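You operate a simulated robot arm through the tools that you are given. There is no shell and no other tool. Be economical: measure what you need, move in short steps, check, and stop when the job is done.

You are at the controls of a simulated robot arm. One attempt, no reset.

TASK
Fill a tall cup with water as the rinse order card says.
Fine: swing the spout over it, open the tank valve, fill to the line named, close the valve; the cup stays where it stands.

The check looks at the end state, three seconds after you hand in, the way a careful person would. Anything else that was tipped, shoved, dropped, spilled or broken makes it a failure.

THE ROBOT
A 7-joint arm with a two-finger parallel gripper, fixed in place. Base frame: the origin is at the foot of the arm, x ahead of it, y to its left, z up. Lengths are in m, angles in degrees, forces in N, time in s.
With the tool pointing down near the work surface it reaches from about 0.12 to 0.66 m from the base axis. Its first joint turns from -66.0 to 66.0 degrees. Payload 2.4 kg.
The tool frame sits at the grasp point between the pads (the TCP): z along the fingers, y along the line on which they close. The tips reach 0.03 m beyond it. Largest opening 0.094 m; finger width 0.028, thickness 0.01; the body of the gripper, 0.05 by 0.096 m, starts 0.055 m behind the TCP.
Orientation is that of the tool frame in the base frame, as a unit quaternion [x, y, z, w]. With the fingers straight down and closing along the base's y, the tool's x points along the base's -x, its y along +y and its z along -z.

THE INTERFACE
- The arm moves only by the tool jog_arm. Its argument "deltas" is a list of rows, each an object of numbers (a shift or turn left out is 0, a gripper value left out holds the last): "tx", "ty", "tz": the shift along the tool's x, y, z in m; "ax", "ay", "az": the turn, a rotation vector about the tool's x, y, z in degrees; "hand": the opening, from 0 (shut) to 1 (fully open). In form: [{"tx": .., "ty": .., "tz": .., "ax": .., "ay": .., "az": .., "hand": ..}, ...]. A call has 1 to 10 rows; each row shifts and turns the commanded pose from where the row before left it, along the tool's axes as they then stand. Each row takes 0.2 s and may step no farther than 0.05 m and 8.6 degrees from the row before; otherwise, or with a gripper value out of range, the whole call is refused. A pose out of reach is approached as far as the arm can. The call stops where the force on the tool passes 40 N (or 10 N more than at its start, if that is more) or the arm is blocked; 0.2 s more then pass. The fingers move at their own pace (about 0.153 m/s each) and stop on an object; they squeeze with about 20 N. The grip force told is the motor's: it shows also when the fingers shut on nothing. Time passes only in rows, and 0.2 s behind the last, so rows that do not move let the fingers close. It gives the time, the measured TCP pose, the force on the tool (base axes), the opening and the grip force at its end, in the units of the frame above (readings bear some noise).
- Cameras (640 x 400 px; columns grow to the right, rows downward): "scene" is fixed at [0.0473, 0.4813, 1.4527]; the picture's right is [-0.65, -0.76, 0.00], its down [-0.38, 0.33, -0.86] and it looks along [0.66, -0.56, -0.50] (base axes); focal length 352 px, centre (320, 200). "wrist" rides on the gripper at [0.076, 0.014, -0.103] in the tool frame; the picture's right is [-0.18, 0.98, 0.00], its down [-0.75, -0.14, -0.64] and it looks along [-0.63, -0.12, 0.77] (tool axes); focal length 243 px, centre (320, 200). There is no depth. A picture from a camera that has moved, and an enlarged one, comes with that camera's place and axes in the base frame and with its lens.
- camera(camera): a new picture of that camera. The clock stands still meanwhile.
- close_up(camera, box): a new picture of the part [left, top, right, bottom] of that camera's present view, enlarged. The clock stands still meanwhile.
- close_job(): hands the job in; it is judged then, once.

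Go step by step. Nothing tells you positions but the pictures and the camera data: compare them with the known pose of the tool, close in by small moves and look again before you grip or let go. The budget is 120 turns and 84 pictures, counting those below and the enlarged ones. Unless the task says otherwise, let go and move clear before handing in, and close with one line.

The tools are called after "Request:" as a command line: name --argument value ..., lists and objects as JSON in quotes. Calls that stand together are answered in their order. jog_arm: Moves the arm, as the interface text tells. Its arguments: {"type":"object","properties":{"deltas":{"type":"array","items":{"type":"object","properties":{"tx":{"type":"number"},"ty":{"type":"number"},"tz":{"type":"number"},"ax":{"type":"number"},"ay":{"type":"number"},"az":{"type":"number"},"hand":{"type":"number"}}}}},"required":["deltas"]} The other tools are called the same way: camera (camera) takes a picture; close_up (camera, box) takes an enlarged picture of a part of a camera's view; close_job () hands the job in.

At the start:

```text
clock: 0.0
eef_pos: [0.3051, 0.1104, 1.2837]
tcp_rot: [0.0, 1.0, 0.0, -0.001]
wrist_force: [-0.5, -0.2, 0.0]
gripper_width: 0.0939
grasp_force: 0.0
```

scene: 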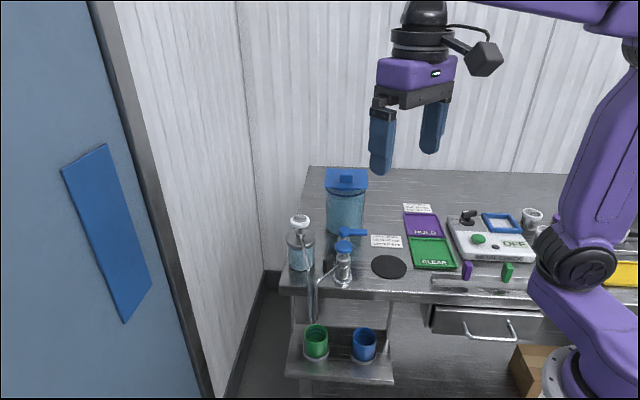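
wrist: 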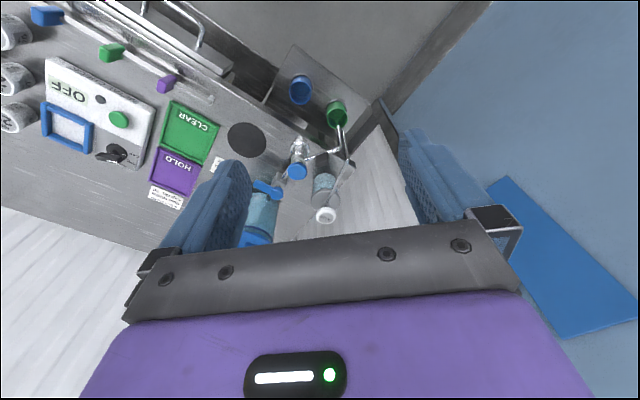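

I see a work table with a tank, a valve with a swing spout, two tall cups (green, blue) on a lower shelf, and cards. I'll zoom in to read the cards.

Request:
close_up --camera "scene" --box '[360, 190, 480, 280]'

Request:
close_up --camera "scene" --box '[270, 160, 410, 260]'

Request:
close_up --camera "scene" --box '[270, 230, 410, 390]'

Request:
close_up --camera "wrist" --box '[220, 60, 380, 260]'

```text
4.44 times, centred on (420, 235) of scene
camera zoom: at [0.0473, 0.4813, 1.4527], right [-0.65, -0.76, 0.0], down [-0.38, 0.33, -0.86], along [0.66, -0.56, -0.5], focal length 1563 px, centre (-124, 44)
```

zoom: 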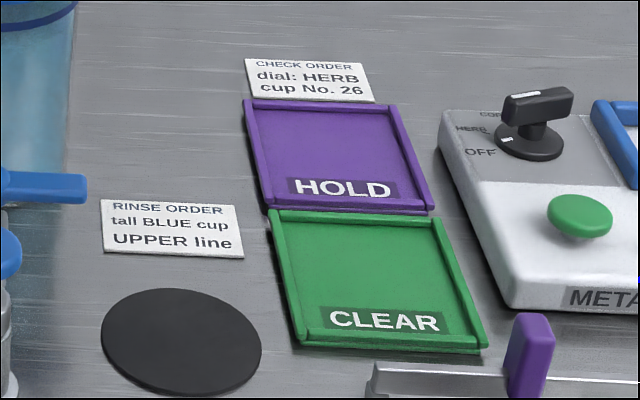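

```text
4.00 times, centred on (340, 210) of scene
camera zoom: at [0.0473, 0.4813, 1.4527], right [-0.65, -0.76, 0.0], down [-0.38, 0.33, -0.86], along [0.66, -0.56, -0.5], focal length 1406 px, centre (240, 160)
```

zoom: 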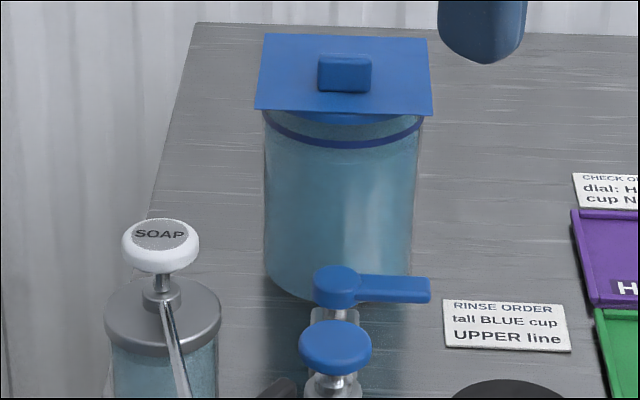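

```text
2.50 times, centred on (340, 310) of scene
camera zoom: at [0.0473, 0.4813, 1.4527], right [-0.65, -0.76, 0.0], down [-0.38, 0.33, -0.86], along [0.66, -0.56, -0.5], focal length 879 px, centre (270, -75)
```

zoom: 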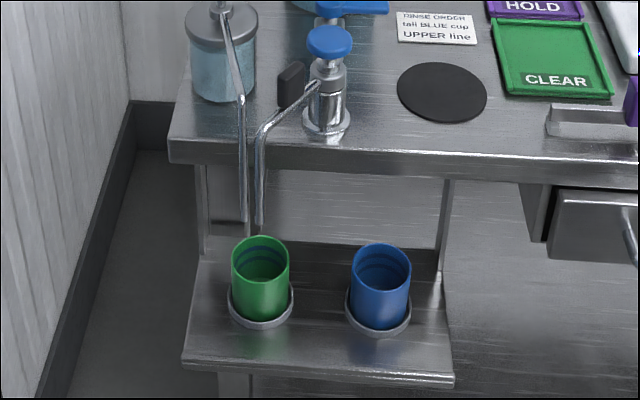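

```text
2.00 times, centred on (300, 160) of wrist
camera zoom: at [0.2288, 0.1231, 1.3866], right [0.18, 0.98, 0.0], down [0.75, -0.14, 0.64], along [0.63, -0.12, -0.77], focal length 485 px, centre (360, 280)
```

zoom: 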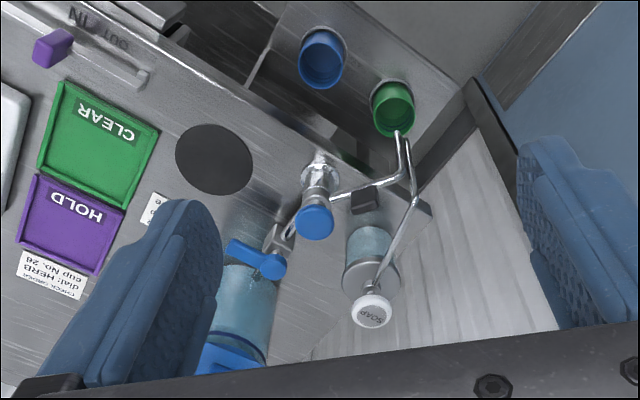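

The card says tall BLUE cup, UPPER line. The spout is parked over the green cup, and the blue lever by the tank should be the valve. Estimates from the two cameras disagree a bit, so I'll move closer and triangulate again.

Request:
jog_arm --deltas '[{"ty": -0.03}, {"ty": -0.03}, {"ty": -0.03}, {"tz": 0.04}, {"tz": 0.04}, {"tz": 0.04}]'

Request:
camera --camera "wrist"

Request:
camera --camera "scene"

```text
clock: 1.4
eef_pos: [0.3031, 0.026, 1.1681]
tcp_rot: [0.001, 1.0, 0.0, 0.0]
wrist_force: [-0.3, -0.7, 0.6]
gripper_width: 0.0939
grasp_force: 0.0
```

```text
77 pictures are left
camera wrist: at [0.2271, 0.0382, 1.2686], right [0.18, 0.98, 0.0], down [0.75, -0.14, 0.64], along [0.63, -0.12, -0.77], focal length 243 px, centre (320, 200)
```

wrist: 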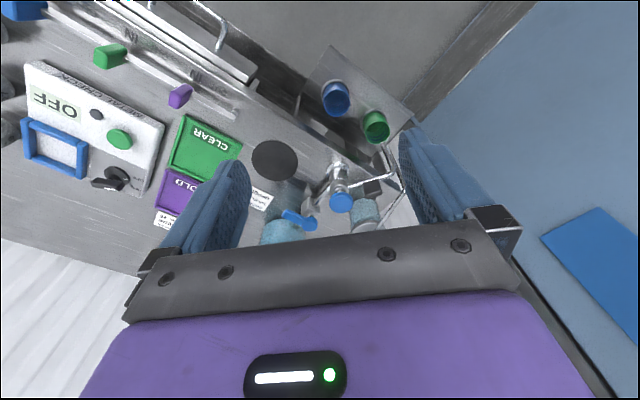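

```text
76 pictures are left
```

scene: 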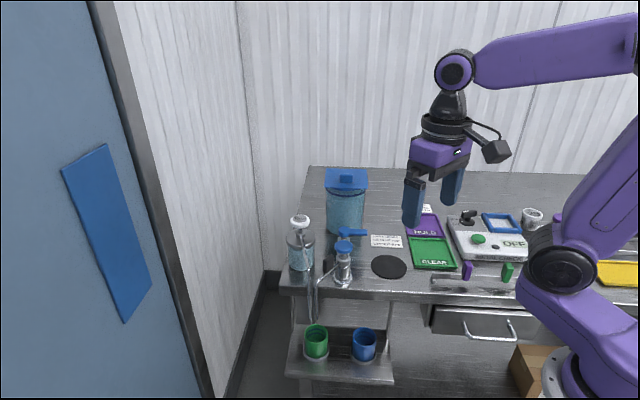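

The fits show the tabletop is at about z = 0.86, with the cups on a lower shelf. I'll take enlarged views from this wrist pose to triangulate the column, spout, lever and cup.

Request:
close_up --camera "wrist" --box '[240, 60, 420, 240]'

Request:
close_up --camera "scene" --box '[285, 215, 385, 295]'

Request:
close_up --camera "scene" --box '[290, 300, 400, 370]'

```text
2.22 times, centred on (330, 150) of wrist
camera zoom: at [0.2271, 0.0382, 1.2686], right [0.18, 0.98, 0.0], down [0.75, -0.14, 0.64], along [0.63, -0.12, -0.77], focal length 539 px, centre (298, 311)
```

zoom: 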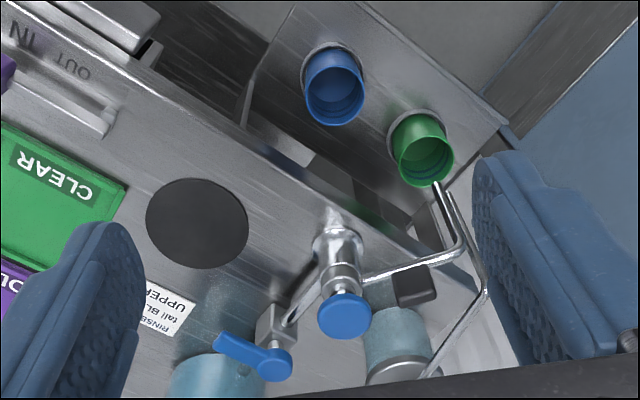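

```text
5.00 times, centred on (335, 255) of scene
camera zoom: at [0.0473, 0.4813, 1.4527], right [-0.65, -0.76, 0.0], down [-0.38, 0.33, -0.86], along [0.66, -0.56, -0.5], focal length 1758 px, centre (245, -75)
```

zoom: 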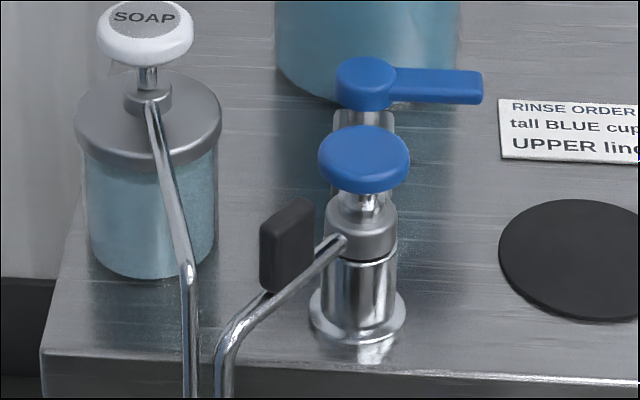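

```text
5.71 times, centred on (345, 335) of scene
camera zoom: at [0.0473, 0.4813, 1.4527], right [-0.65, -0.76, 0.0], down [-0.38, 0.33, -0.86], along [0.66, -0.56, -0.5], focal length 2009 px, centre (177, -571)
```

zoom: 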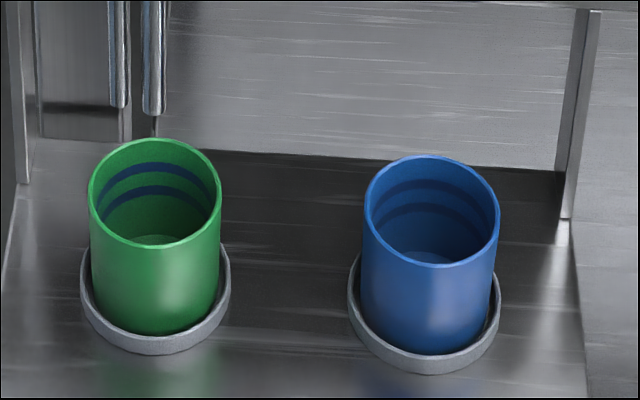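

Estimates: column knob ≈ (0.505, 0.022, 0.95), spout tip ≈ (0.485, 0.123, 0.80), blue cup rim ≈ (0.407, 0.04, 0.745). Valve lever pivot ≈ (0.576, -0.048, 0.92), tip ≈ (0.537, -0.089). A black tab sits on the spout arm near (0.494, 0.08, 0.937). I'll move in for a closer look at the tab.

Request:
jog_arm --deltas '[{"tx": -0.03, "ty": 0.01, "tz": 0.03}, {"tx": -0.03, "ty": 0.01, "tz": 0.03}, {"tx": -0.03, "ty": 0.01, "tz": 0.02}, {"tx": -0.02, "ty": 0.01, "hand": 0}, {}]'

Request:
camera --camera "wrist"

Request:
camera --camera "scene"

```text
clock: 2.6
eef_pos: [0.4153, 0.0628, 1.0843]
tcp_rot: [0.0, 1.0, 0.0, 0.0]
wrist_force: [-0.4, 0.0, 0.8]
gripper_width: 0.0003
grasp_force: 19.9
```

```text
72 pictures are left
camera wrist: at [0.3379, 0.0767, 1.1869], right [0.18, 0.98, 0.0], down [0.75, -0.14, 0.64], along [0.63, -0.12, -0.77], focal length 243 px, centre (320, 200)
```

wrist: 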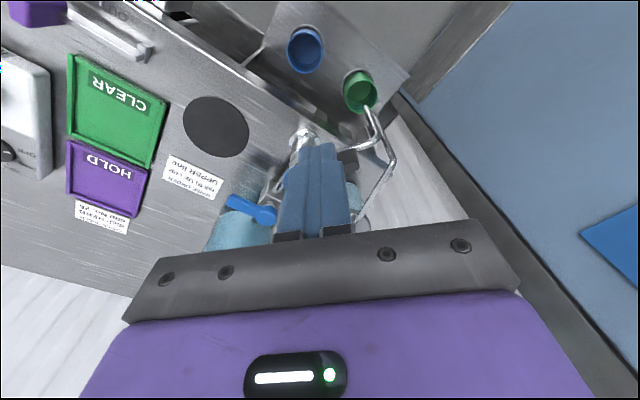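

```text
71 pictures are left
```

scene: 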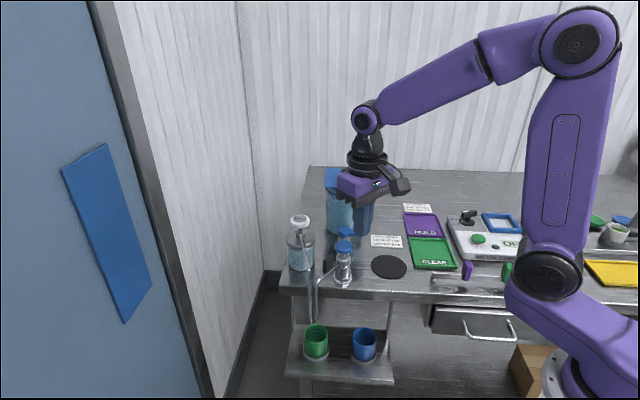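

Closed fingers hide the tab, so I'll open them and shift to look between.

Request:
jog_arm --deltas '[{"ty": -0.03, "hand": 1}, {}]'

Request:
close_up --camera "wrist" --box '[240, 60, 440, 240]'

```text
clock: 3.2
eef_pos: [0.4131, 0.0287, 1.0857]
tcp_rot: [-0.001, 1.0, 0.0, 0.0]
wrist_force: [0.8, 0.0, -0.9]
gripper_width: 0.0941
grasp_force: 0.0
```

```text
2.22 times, centred on (340, 150) of wrist
camera zoom: at [0.3363, 0.0436, 1.187], right [0.18, 0.98, 0.0], down [0.75, -0.14, 0.64], along [0.63, -0.12, -0.77], focal length 539 px, centre (276, 311)
```

zoom: 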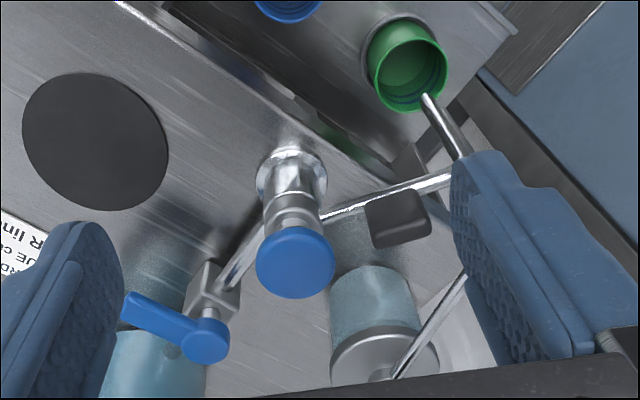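

The black tab sits on the spout arm at about (0.494, 0.080, 0.93), a push paddle. I'll close the fingers and go to a point beyond it at (0.53, 0.08), staying high, then check before descending.

Request:
jog_arm --deltas '[{"hand": 0}, {"tx": -0.03, "ty": 0.012}, {"tx": -0.03, "ty": 0.013}, {"tx": -0.03, "ty": 0.013}, {"tx": -0.027, "ty": 0.013}, {}]'

Request:
close_up --camera "scene" --box '[270, 180, 400, 290]'

Request:
camera --camera "wrist"

```text
clock: 4.6
eef_pos: [0.5304, 0.0793, 1.0847]
tcp_rot: [0.0, 1.0, -0.001, 0.0]
wrist_force: [0.0, -0.3, 0.4]
gripper_width: 0.0
grasp_force: 19.7
```

```text
3.64 times, centred on (335, 235) of scene
camera zoom: at [0.0473, 0.4813, 1.4527], right [-0.65, -0.76, 0.0], down [-0.38, 0.33, -0.86], along [0.66, -0.56, -0.5], focal length 1278 px, centre (266, 73)
```

zoom: 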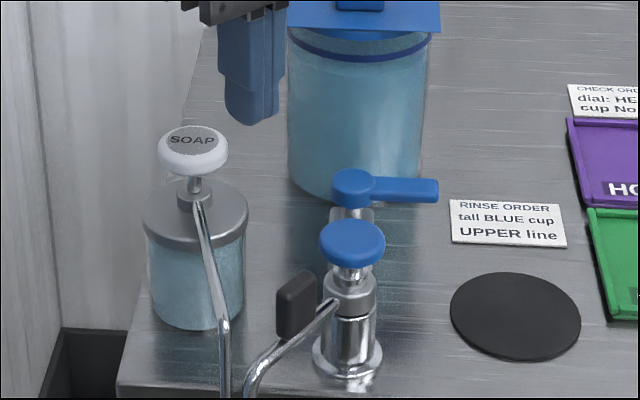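

```text
68 pictures are left
camera wrist: at [0.4539, 0.0923, 1.187], right [0.18, 0.98, 0.0], down [0.75, -0.14, 0.64], along [0.63, -0.12, -0.77], focal length 243 px, centre (320, 200)
```

wrist: 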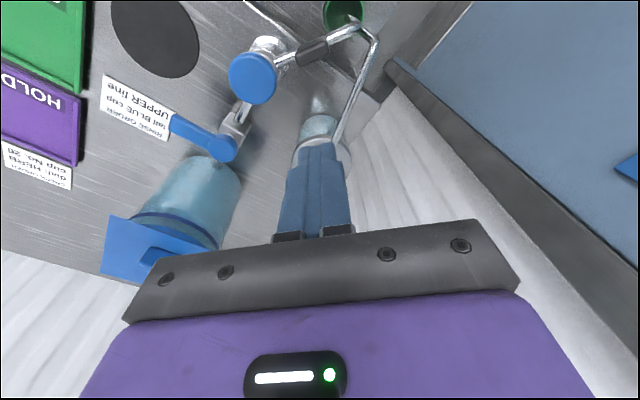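

The tab is confirmed on the arm at about (0.490, 0.079), and the finger is beyond it and clear of the soap pipe. I'll descend behind it.

Request:
jog_arm --deltas '[{"ty": -0.005, "tz": 0.04}, {"tz": 0.04}, {"tz": 0.03}]'

Request:
close_up --camera "scene" --box '[270, 180, 400, 290]'

Request:
camera --camera "wrist"

```text
clock: 5.4
eef_pos: [0.5306, 0.0773, 0.9751]
tcp_rot: [-0.001, 1.0, 0.0, -0.001]
wrist_force: [-0.4, 0.4, 0.2]
gripper_width: 0.0001
grasp_force: 20.1
```

```text
3.64 times, centred on (335, 235) of scene
camera zoom: at [0.0473, 0.4813, 1.4527], right [-0.65, -0.76, 0.0], down [-0.38, 0.33, -0.86], along [0.66, -0.56, -0.5], focal length 1278 px, centre (266, 73)
```

zoom: 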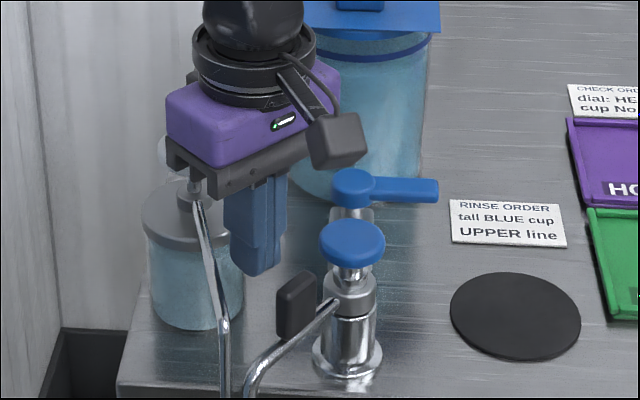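

```text
66 pictures are left
camera wrist: at [0.4536, 0.0907, 1.0764], right [0.18, 0.98, 0.0], down [0.75, -0.14, 0.64], along [0.63, -0.12, -0.77], focal length 243 px, centre (320, 200)
```

wrist: 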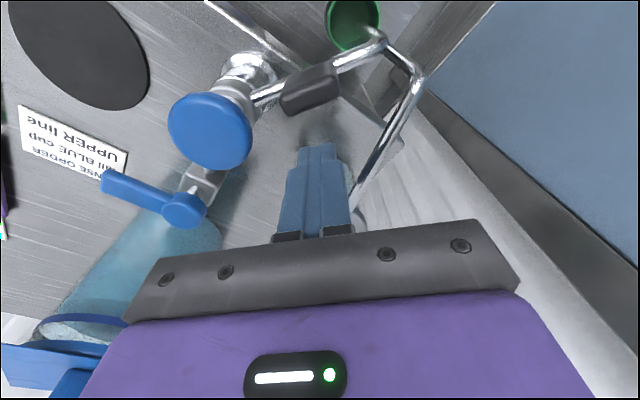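

Clear all round. I'll lower slightly so the tips overlap the tab, then push it toward -x.

Request:
jog_arm --deltas '[{"tz": 0.019}, {"tx": 0.01}, {"tx": 0.012}, {"tx": 0.012}]'

Request:
close_up --camera "scene" --box '[270, 180, 400, 290]'

Request:
camera --camera "wrist"

```text
clock: 6.4
eef_pos: [0.4997, 0.0757, 0.9556]
tcp_rot: [0.0, 1.0, 0.0, 0.0]
wrist_force: [-1.1, -0.4, -0.1]
gripper_width: 0.0001
grasp_force: 19.5
```

```text
3.64 times, centred on (335, 235) of scene
camera zoom: at [0.0473, 0.4813, 1.4527], right [-0.65, -0.76, 0.0], down [-0.38, 0.33, -0.86], along [0.66, -0.56, -0.5], focal length 1278 px, centre (266, 73)
```

zoom: 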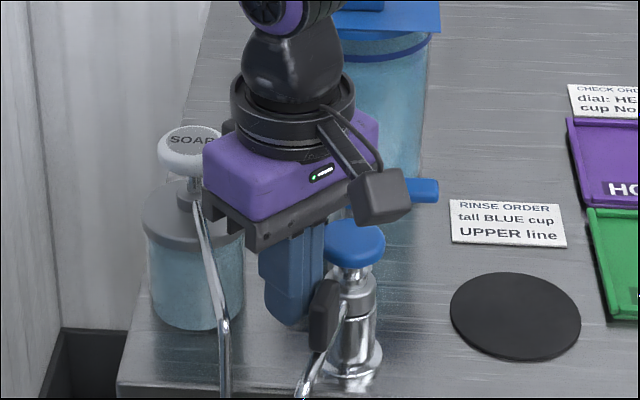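

```text
64 pictures are left
camera wrist: at [0.4222, 0.0894, 1.0574], right [0.18, 0.98, 0.0], down [0.75, -0.14, 0.64], along [0.63, -0.12, -0.77], focal length 243 px, centre (320, 200)
```

wrist: 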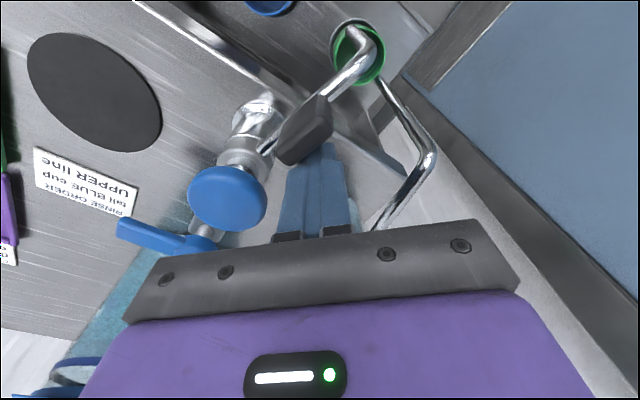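

The spout swings freely. Continue along the arc toward the blue cup.

Request:
jog_arm --deltas '[{"tx": 0.011}, {"tx": 0.011}, {"tx": 0.008, "ty": -0.006}, {"tx": 0.007, "ty": -0.006}]'

Request:
camera --camera "scene"

Request:
camera --camera "wrist"

```text
clock: 7.4
eef_pos: [0.4599, 0.0642, 0.9559]
tcp_rot: [0.0, 1.0, -0.001, 0.0]
wrist_force: [-0.4, 0.3, 0.0]
gripper_width: 0.0001
grasp_force: 19.8
```

```text
63 pictures are left
```

scene: 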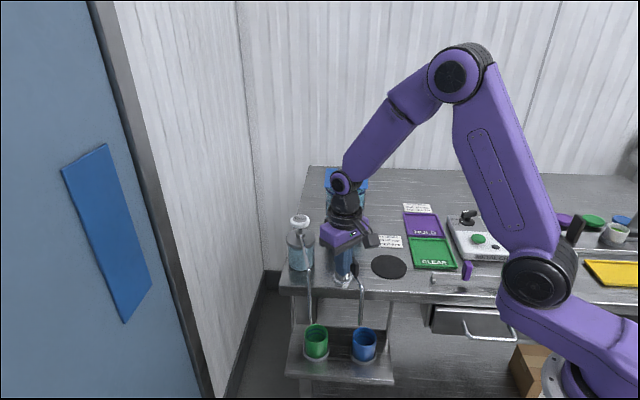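

```text
62 pictures are left
camera wrist: at [0.3837, 0.0773, 1.0579], right [0.18, 0.98, 0.0], down [0.75, -0.14, 0.64], along [0.63, -0.12, -0.77], focal length 243 px, centre (320, 200)
```

wrist: 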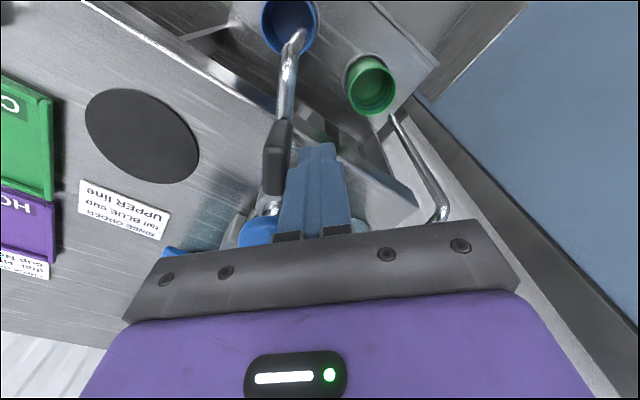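

Request:
close_up --camera "scene" --box '[320, 260, 400, 370]'

Request:
close_up --camera "wrist" --box '[220, 0, 360, 130]'

```text
3.64 times, centred on (360, 315) of scene
camera zoom: at [0.0473, 0.4814, 1.4527], right [-0.65, -0.76, 0.0], down [-0.38, 0.33, -0.86], along [0.66, -0.56, -0.5], focal length 1278 px, centre (174, -218)
```

zoom: 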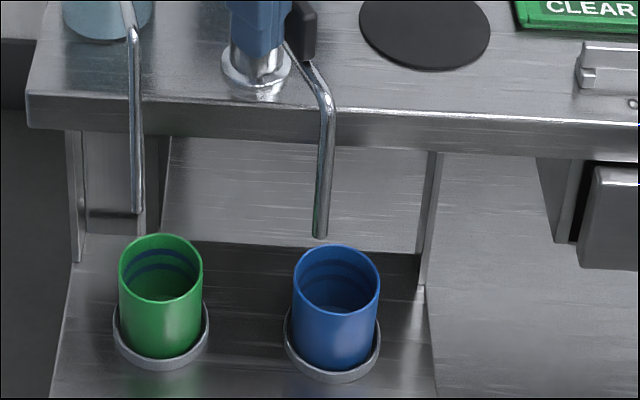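

```text
3.08 times, centred on (290, 65) of wrist
camera zoom: at [0.3837, 0.0773, 1.0579], right [0.18, 0.98, 0.0], down [0.75, -0.14, 0.64], along [0.63, -0.12, -0.77], focal length 746 px, centre (412, 615)
```

zoom: 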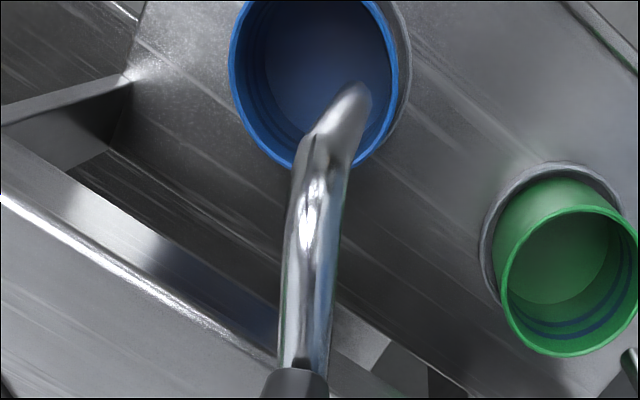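

Tip is at about (0.407, 0.055), and the cup centre is at (0.405, 0.040), so about 9° more is needed. A small nudge in -y.

Request:
jog_arm --deltas '[{"tx": 0.002, "ty": -0.005}, {"ty": -0.004}, {}]'

Request:
close_up --camera "scene" --box '[320, 260, 400, 370]'

Request:
close_up --camera "wrist" --box '[220, 0, 360, 130]'

```text
clock: 8.2
eef_pos: [0.4585, 0.0551, 0.9554]
tcp_rot: [0.0, 1.0, 0.0, 0.0]
wrist_force: [0.3, 0.2, 1.7]
gripper_width: 0.0
grasp_force: 20.4
```

```text
3.64 times, centred on (360, 315) of scene
camera zoom: at [0.0473, 0.4814, 1.4527], right [-0.65, -0.76, 0.0], down [-0.38, 0.33, -0.86], along [0.66, -0.56, -0.5], focal length 1278 px, centre (174, -218)
```

zoom: 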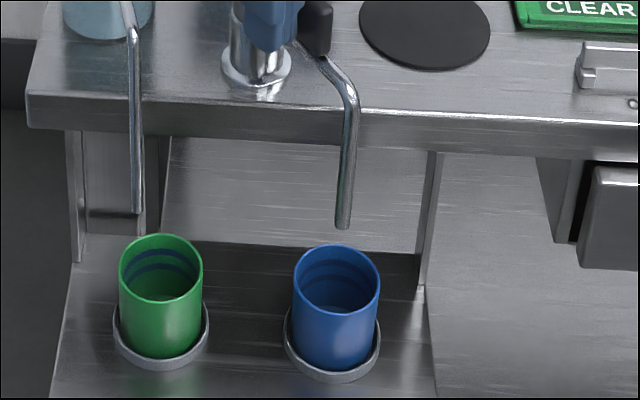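

```text
3.08 times, centred on (290, 65) of wrist
camera zoom: at [0.3823, 0.0678, 1.0575], right [0.18, 0.98, 0.0], down [0.75, -0.14, 0.64], along [0.63, -0.12, -0.77], focal length 746 px, centre (412, 615)
```

zoom: 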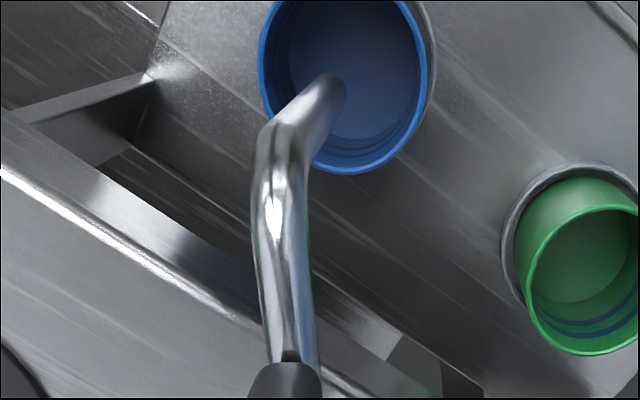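

Both views put the tip at about (0.404, 0.038), centred over the blue cup. I'll back the finger off and rise, then head toward the lever and check the spout stays put.

Request:
jog_arm --deltas '[{"ty": 0.012}, {"tz": -0.04}, {"tz": -0.04}, {"tz": -0.03}, {"tx": 0.02, "ty": -0.04}, {"ty": -0.04}, {"ty": -0.04}, {"ty": -0.02}]'

Request:
close_up --camera "scene" --box '[320, 260, 400, 370]'

Request:
camera --camera "wrist"

Request:
close_up --camera "scene" --box '[290, 150, 420, 260]'

```text
clock: 10.0
eef_pos: [0.4384, -0.0729, 1.064]
tcp_rot: [0.0, 1.0, 0.0, 0.0]
wrist_force: [0.9, 0.9, 0.6]
gripper_width: 0.0
grasp_force: 19.8
```

```text
3.64 times, centred on (360, 315) of scene
camera zoom: at [0.0473, 0.4813, 1.4527], right [-0.65, -0.76, 0.0], down [-0.38, 0.33, -0.86], along [0.66, -0.56, -0.5], focal length 1278 px, centre (174, -218)
```

zoom: 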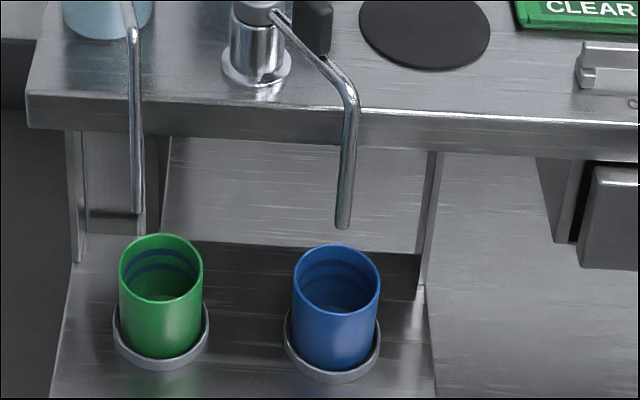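

```text
56 pictures are left
camera wrist: at [0.3622, -0.0594, 1.1671], right [0.18, 0.98, 0.0], down [0.75, -0.14, 0.64], along [0.63, -0.12, -0.77], focal length 243 px, centre (320, 200)
```

wrist: 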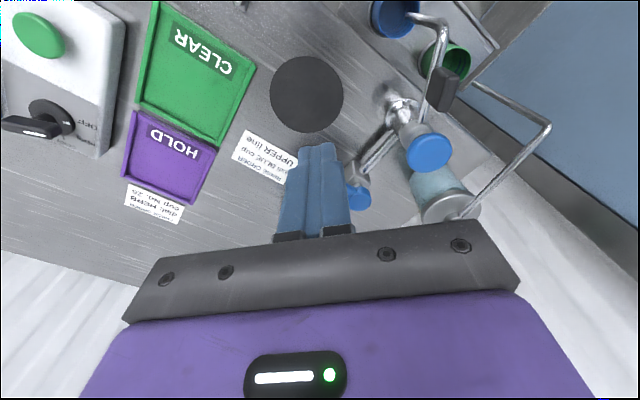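

```text
3.64 times, centred on (355, 205) of scene
camera zoom: at [0.0473, 0.4813, 1.4527], right [-0.65, -0.76, 0.0], down [-0.38, 0.33, -0.86], along [0.66, -0.56, -0.5], focal length 1278 px, centre (193, 182)
```

zoom: 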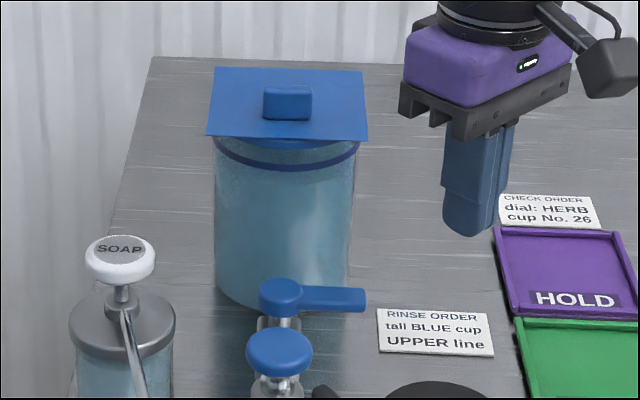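

The spout stayed put. For the lever I'll yaw the tool 45° so the open fingers straddle the blade, and look from there.

Request:
jog_arm --deltas '[{"az": -7.5, "hand": 0.55}, {"az": -7.5}, {"az": -7.5}, {"az": -7.5}, {"az": -7.5}, {"az": -7.5}, {}]'

Request:
camera --camera "wrist"

```text
clock: 11.6
eef_pos: [0.4384, -0.0723, 1.0664]
tcp_rot: [-0.383, 0.924, 0.0, 0.0]
wrist_force: [0.2, 0.2, 0.7]
gripper_width: 0.0518
grasp_force: 0.1
```

```text
54 pictures are left
camera wrist: at [0.3747, -0.1178, 1.1675], right [-0.57, 0.82, 0.0], down [0.63, 0.43, 0.64], along [0.53, 0.36, -0.77], focal length 243 px, centre (320, 200)
```

wrist: 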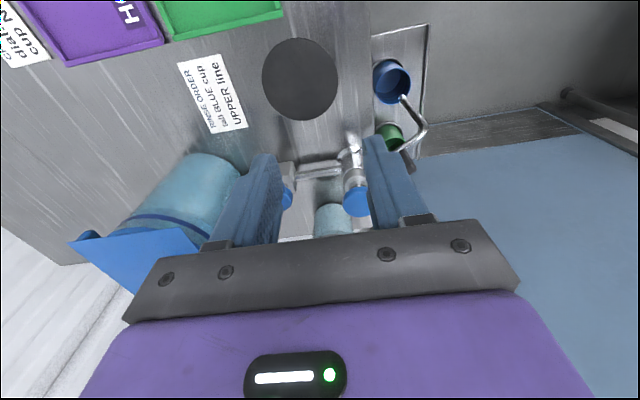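

Request:
jog_arm --deltas '[{"ty": -0.04}, {"ty": -0.04}, {}]'

Request:
camera --camera "wrist"

Request:
close_up --camera "scene" --box '[290, 150, 420, 260]'

```text
clock: 12.4
eef_pos: [0.4966, -0.1327, 1.0652]
tcp_rot: [-0.383, 0.924, 0.0, 0.0]
wrist_force: [-0.1, 0.5, -0.6]
gripper_width: 0.0515
grasp_force: 0.0
```

```text
53 pictures are left
camera wrist: at [0.432, -0.1767, 1.1666], right [-0.56, 0.83, 0.0], down [0.63, 0.43, 0.64], along [0.53, 0.36, -0.77], focal length 243 px, centre (320, 200)
```

wrist: 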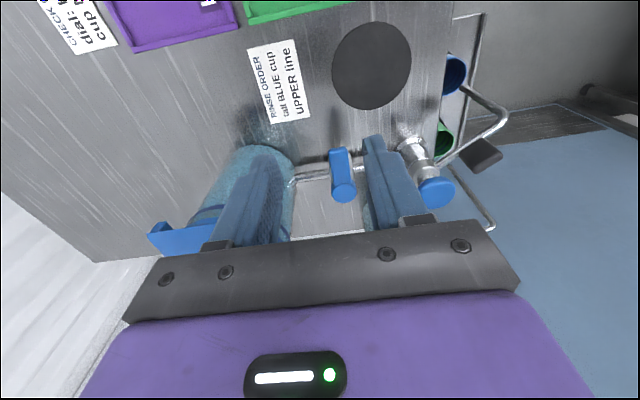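

```text
3.64 times, centred on (355, 205) of scene
camera zoom: at [0.0473, 0.4813, 1.4527], right [-0.65, -0.76, 0.0], down [-0.38, 0.33, -0.86], along [0.66, -0.56, -0.5], focal length 1278 px, centre (193, 182)
```

zoom: 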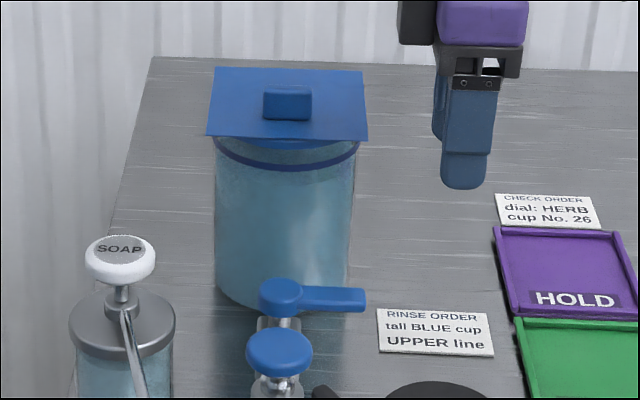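

The lever is clear: pivot ≈ (0.573, -0.047), tip ≈ (0.531, -0.086). I'll move over the blade.

Request:
jog_arm --deltas '[{"tx": -0.036, "ty": 0.004}, {"tx": -0.035, "ty": 0.003}, {}]'

Request:
camera --camera "wrist"

Request:
close_up --camera "scene" --box '[290, 150, 420, 260]'

```text
clock: 13.2
eef_pos: [0.5429, -0.0774, 1.065]
tcp_rot: [-0.382, 0.924, 0.0, 0.0]
wrist_force: [-0.3, -0.4, -0.4]
gripper_width: 0.0518
grasp_force: 0.0
```

```text
51 pictures are left
camera wrist: at [0.4782, -0.1219, 1.1669], right [-0.56, 0.83, 0.0], down [0.63, 0.43, 0.64], along [0.53, 0.36, -0.77], focal length 243 px, centre (320, 200)
```

wrist: 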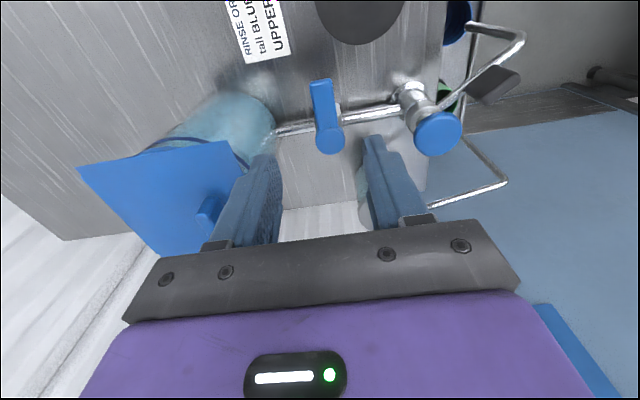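

```text
3.64 times, centred on (355, 205) of scene
camera zoom: at [0.0473, 0.4814, 1.4527], right [-0.65, -0.76, 0.0], down [-0.38, 0.33, -0.86], along [0.66, -0.56, -0.5], focal length 1278 px, centre (193, 182)
```

zoom: 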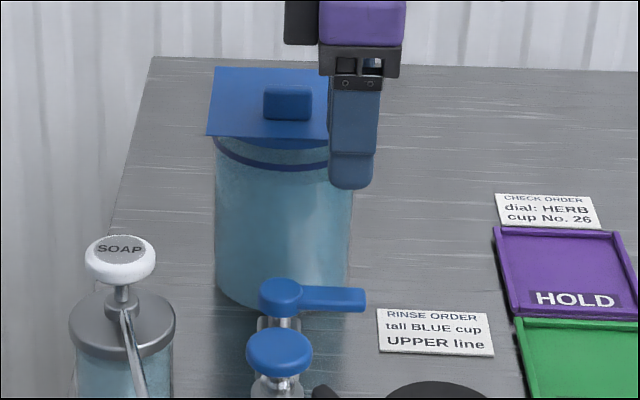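

Position is centred on the blade. The gripper body will pass near the tank lid, so I'll shift 8 mm away from the tank and descend in stages.

Request:
jog_arm --deltas '[{"ty": 0.008}, {"tz": 0.03}, {"tz": 0.03}, {"tz": 0.02}]'

Request:
camera --camera "wrist"

Request:
close_up --camera "scene" --box '[290, 150, 420, 260]'

```text
clock: 14.2
eef_pos: [0.5357, -0.0692, 0.9855]
tcp_rot: [-0.383, 0.924, -0.001, 0.0]
wrist_force: [0.0, 0.2, 0.2]
gripper_width: 0.0518
grasp_force: 0.1
```

```text
49 pictures are left
camera wrist: at [0.4709, -0.1139, 1.088], right [-0.56, 0.83, 0.0], down [0.63, 0.43, 0.64], along [0.53, 0.36, -0.77], focal length 243 px, centre (320, 200)
```

wrist: 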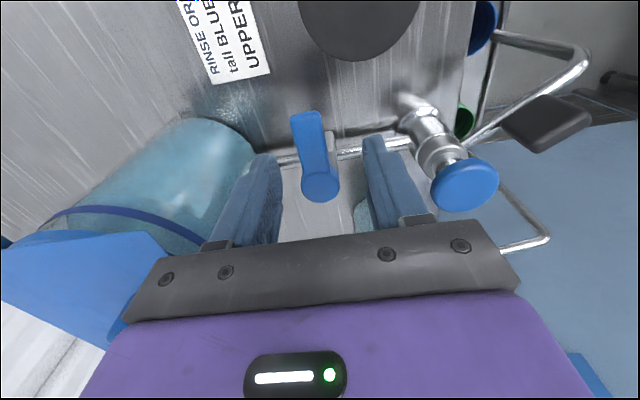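

```text
3.64 times, centred on (355, 205) of scene
camera zoom: at [0.0473, 0.4813, 1.4527], right [-0.65, -0.76, 0.0], down [-0.38, 0.33, -0.86], along [0.66, -0.56, -0.5], focal length 1278 px, centre (193, 182)
```

zoom: 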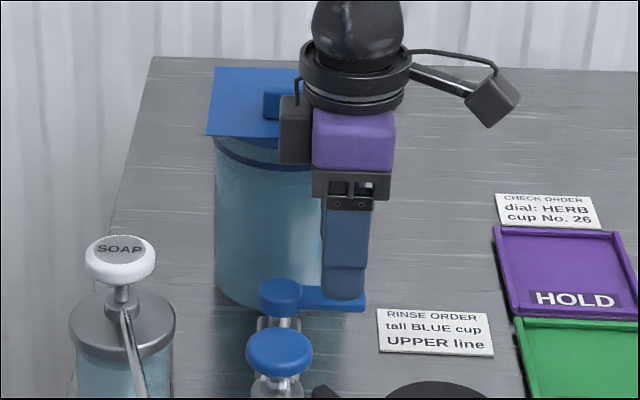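

Lid clearance is about 2 cm. Lowering to straddle the lever.

Request:
jog_arm --deltas '[{"tz": 0.02}, {"tz": 0.018}]'

Request:
camera --camera "wrist"

Request:
close_up --camera "scene" --box '[290, 150, 420, 260]'

```text
clock: 14.8
eef_pos: [0.5364, -0.0702, 0.9509]
tcp_rot: [-0.383, 0.924, 0.0, 0.0]
wrist_force: [-0.5, -0.1, 0.3]
gripper_width: 0.0515
grasp_force: 0.0
```

```text
47 pictures are left
camera wrist: at [0.4718, -0.1137, 1.0519], right [-0.56, 0.83, 0.0], down [0.63, 0.43, 0.64], along [0.53, 0.36, -0.77], focal length 243 px, centre (320, 200)
```

wrist: 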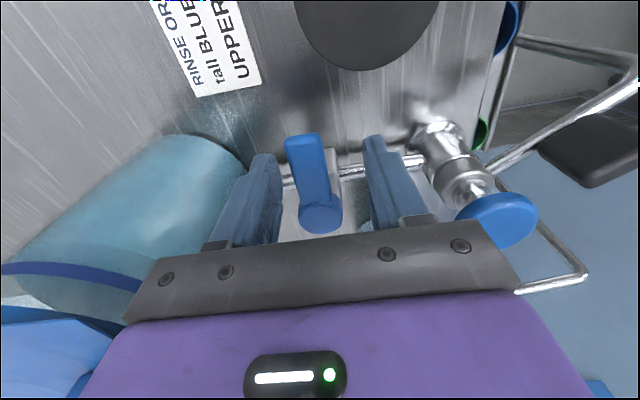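

```text
3.64 times, centred on (355, 205) of scene
camera zoom: at [0.0473, 0.4813, 1.4527], right [-0.65, -0.76, 0.0], down [-0.38, 0.33, -0.86], along [0.66, -0.56, -0.5], focal length 1278 px, centre (193, 182)
```

zoom: 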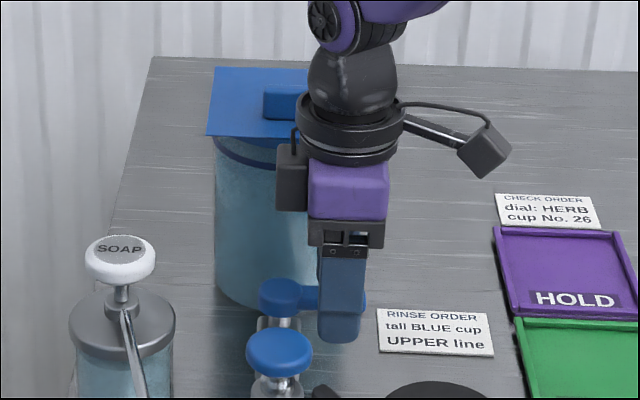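

Fingers straddle the blade. I'll narrow the gap and start turning the lever clockwise toward the pipe line by about 24°, then look at the lever and the spout.

Request:
jog_arm --deltas '[{"tz": 0.005, "hand": 0.32}, {"tx": -0.0015, "ty": 0.006, "az": 8}, {"tx": -0.0015, "ty": 0.006, "az": 8}, {"tx": -0.0015, "ty": 0.006, "az": 8}]'

Request:
camera --camera "wrist"

Request:
close_up --camera "scene" --box '[300, 250, 400, 370]'

```text
clock: 15.8
eef_pos: [0.527, -0.0502, 0.9422]
tcp_rot: [-0.181, 0.983, 0.0, -0.001]
wrist_force: [-0.6, -4.0, 0.9]
gripper_width: 0.0324
grasp_force: 1.8
```

```text
45 pictures are left
camera wrist: at [0.4512, -0.0661, 1.0445], right [-0.18, 0.98, 0.0], down [0.76, 0.14, 0.64], along [0.63, 0.11, -0.77], focal length 243 px, centre (320, 200)
```

wrist: 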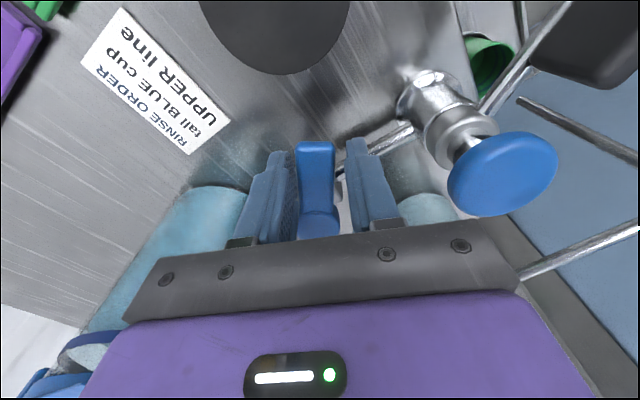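

```text
3.33 times, centred on (350, 310) of scene
camera zoom: at [0.0473, 0.4812, 1.4527], right [-0.65, -0.76, 0.0], down [-0.38, 0.33, -0.86], along [0.66, -0.56, -0.5], focal length 1172 px, centre (220, -167)
```

zoom: 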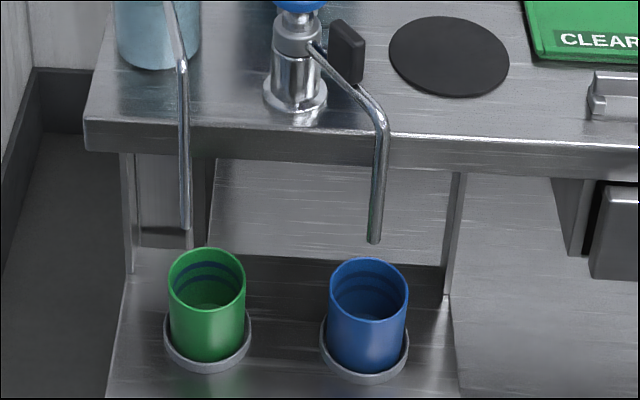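

The lever turns this way; no water yet. Continue in small steps.

Request:
jog_arm --deltas '[{"tx": -0.001, "ty": 0.006, "az": 8}, {"tx": -0.001, "ty": 0.006, "az": 8}]'

Request:
close_up --camera "scene" --box '[300, 250, 400, 370]'

```text
clock: 16.4
eef_pos: [0.5268, -0.0391, 0.9432]
tcp_rot: [-0.043, 0.999, -0.001, 0.0]
wrist_force: [0.2, -3.0, -1.1]
gripper_width: 0.0319
grasp_force: 1.9
```

```text
3.33 times, centred on (350, 310) of scene
camera zoom: at [0.0473, 0.4813, 1.4527], right [-0.65, -0.76, 0.0], down [-0.38, 0.33, -0.86], along [0.66, -0.56, -0.5], focal length 1172 px, centre (220, -167)
```

zoom: 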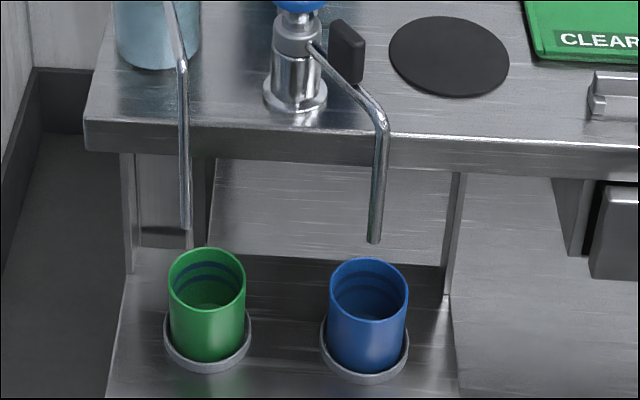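

Request:
jog_arm --deltas '[{"tx": -0.001, "ty": 0.006, "az": 8}, {"tx": -0.001, "ty": 0.006, "az": 8}]'

Request:
close_up --camera "scene" --box '[300, 250, 400, 370]'

Request:
camera --camera "wrist"

```text
clock: 17.0
eef_pos: [0.5283, -0.0274, 0.944]
tcp_rot: [0.097, 0.995, 0.0, -0.001]
wrist_force: [-0.8, -2.7, 0.0]
gripper_width: 0.0319
grasp_force: 1.2
```

```text
3.33 times, centred on (350, 310) of scene
camera zoom: at [0.0473, 0.4812, 1.4527], right [-0.65, -0.76, 0.0], down [-0.38, 0.33, -0.86], along [0.66, -0.56, -0.5], focal length 1172 px, centre (220, -167)
```

zoom: 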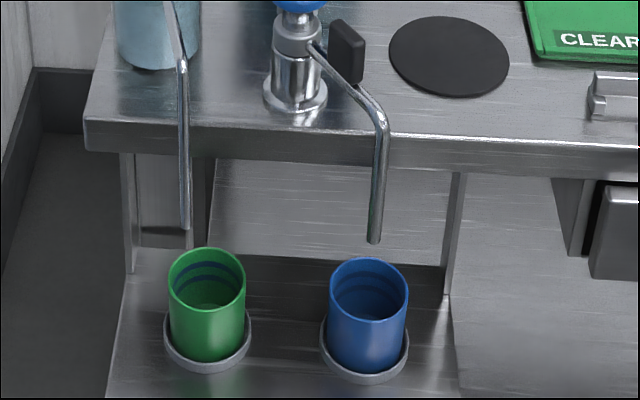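

```text
41 pictures are left
camera wrist: at [0.4551, 0.0003, 1.0448], right [0.37, 0.93, 0.0], down [0.71, -0.28, 0.64], along [0.6, -0.24, -0.77], focal length 243 px, centre (320, 200)
```

wrist: 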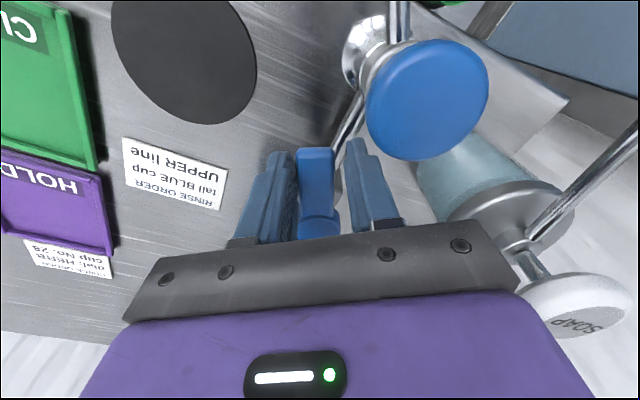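

No flow yet at ~57°. Continuing toward alignment with the pipe.

Request:
jog_arm --deltas '[{"tx": -0.001, "ty": 0.006, "az": 8}]'

Request:
close_up --camera "scene" --box '[300, 250, 400, 370]'

```text
clock: 17.4
eef_pos: [0.5302, -0.0215, 0.942]
tcp_rot: [0.166, 0.986, 0.0, -0.002]
wrist_force: [-2.3, -3.2, 1.0]
gripper_width: 0.0314
grasp_force: 1.3
```

```text
3.33 times, centred on (350, 310) of scene
camera zoom: at [0.0473, 0.4813, 1.4527], right [-0.65, -0.76, 0.0], down [-0.38, 0.33, -0.86], along [0.66, -0.56, -0.5], focal length 1172 px, centre (220, -167)
```

zoom: 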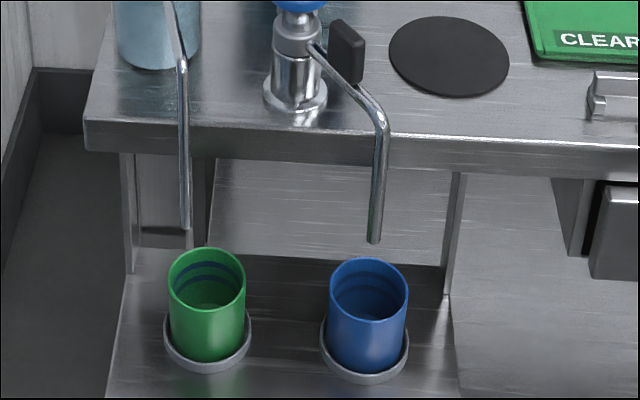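

Request:
jog_arm --deltas '[{"tx": -0.001, "ty": 0.006, "az": 8}]'

Request:
close_up --camera "scene" --box '[340, 290, 390, 365]'

```text
clock: 17.8
eef_pos: [0.5318, -0.0162, 0.9418]
tcp_rot: [0.234, 0.972, 0.0, -0.001]
wrist_force: [-2.3, -2.2, -1.0]
gripper_width: 0.032
grasp_force: 1.6
```

```text
5.33 times, centred on (365, 328) of scene
camera zoom: at [0.0473, 0.4813, 1.4527], right [-0.65, -0.76, 0.0], down [-0.38, 0.33, -0.86], along [0.66, -0.56, -0.5], focal length 1875 px, centre (80, -480)
```

zoom: 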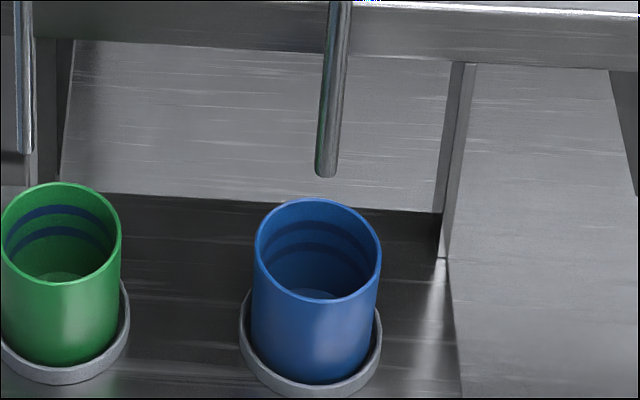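

Request:
jog_arm --deltas '[{"tx": -0.001, "ty": 0.006, "az": 8}]'

Request:
close_up --camera "scene" --box '[340, 290, 390, 365]'

Request:
camera --camera "wrist"

```text
clock: 18.2
eef_pos: [0.5383, -0.0106, 0.9429]
tcp_rot: [0.301, 0.953, 0.0, 0.0]
wrist_force: [-2.4, -2.6, -0.8]
gripper_width: 0.0315
grasp_force: 1.2
```

```text
5.33 times, centred on (365, 328) of scene
camera zoom: at [0.0473, 0.4813, 1.4527], right [-0.65, -0.76, 0.0], down [-0.38, 0.33, -0.86], along [0.66, -0.56, -0.5], focal length 1875 px, centre (80, -480)
```

zoom: 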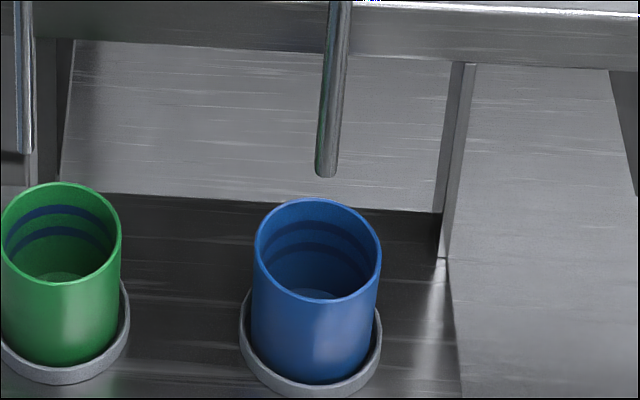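

```text
37 pictures are left
camera wrist: at [0.4824, 0.0432, 1.0444], right [0.72, 0.7, 0.0], down [0.54, -0.55, 0.64], along [0.45, -0.46, -0.77], focal length 243 px, centre (320, 200)
```

wrist: 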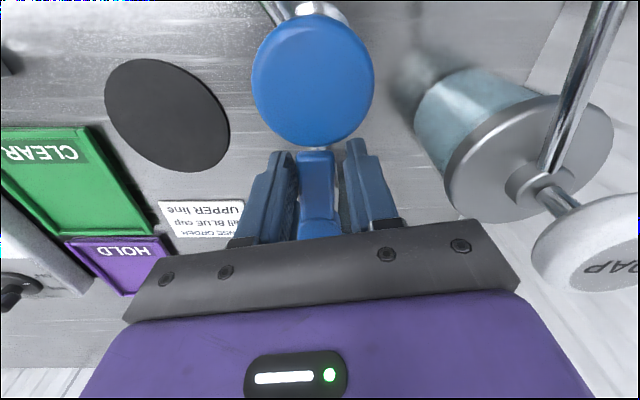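

Lever is nearly in line with the pipe, still no flow. One more step to full alignment.

Request:
jog_arm --deltas '[{"tx": -0.001, "ty": 0.006, "az": 8}]'

Request:
close_up --camera "scene" --box '[300, 220, 400, 370]'

```text
clock: 18.6
eef_pos: [0.5399, -0.0084, 0.9428]
tcp_rot: [0.368, 0.93, 0.0, -0.001]
wrist_force: [-4.5, -7.6, 0.7]
gripper_width: 0.0346
grasp_force: 4.0
```

```text
2.67 times, centred on (350, 295) of scene
camera zoom: at [0.0472, 0.4811, 1.4527], right [-0.65, -0.76, 0.0], down [-0.38, 0.33, -0.86], along [0.66, -0.56, -0.5], focal length 938 px, centre (240, -53)
```

zoom: 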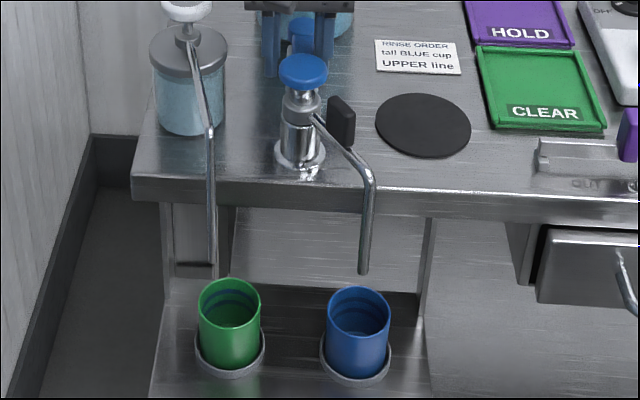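

The force rise suggests the open stop. I'll ease off and wait briefly to see whether flow is merely delayed.

Request:
jog_arm --deltas '[{"ty": -0.003}, {}, {}]'

Request:
close_up --camera "scene" --box '[300, 220, 400, 370]'

```text
clock: 19.4
eef_pos: [0.5389, -0.0102, 0.9412]
tcp_rot: [0.366, 0.931, 0.0, 0.0]
wrist_force: [-3.0, -2.2, -0.3]
gripper_width: 0.0319
grasp_force: 1.7
```

```text
2.67 times, centred on (350, 295) of scene
camera zoom: at [0.0472, 0.4813, 1.4527], right [-0.65, -0.76, 0.0], down [-0.38, 0.33, -0.86], along [0.66, -0.56, -0.5], focal length 938 px, centre (240, -53)
```

zoom: 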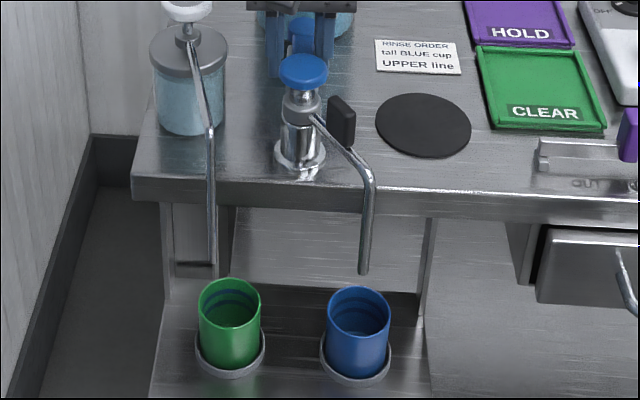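

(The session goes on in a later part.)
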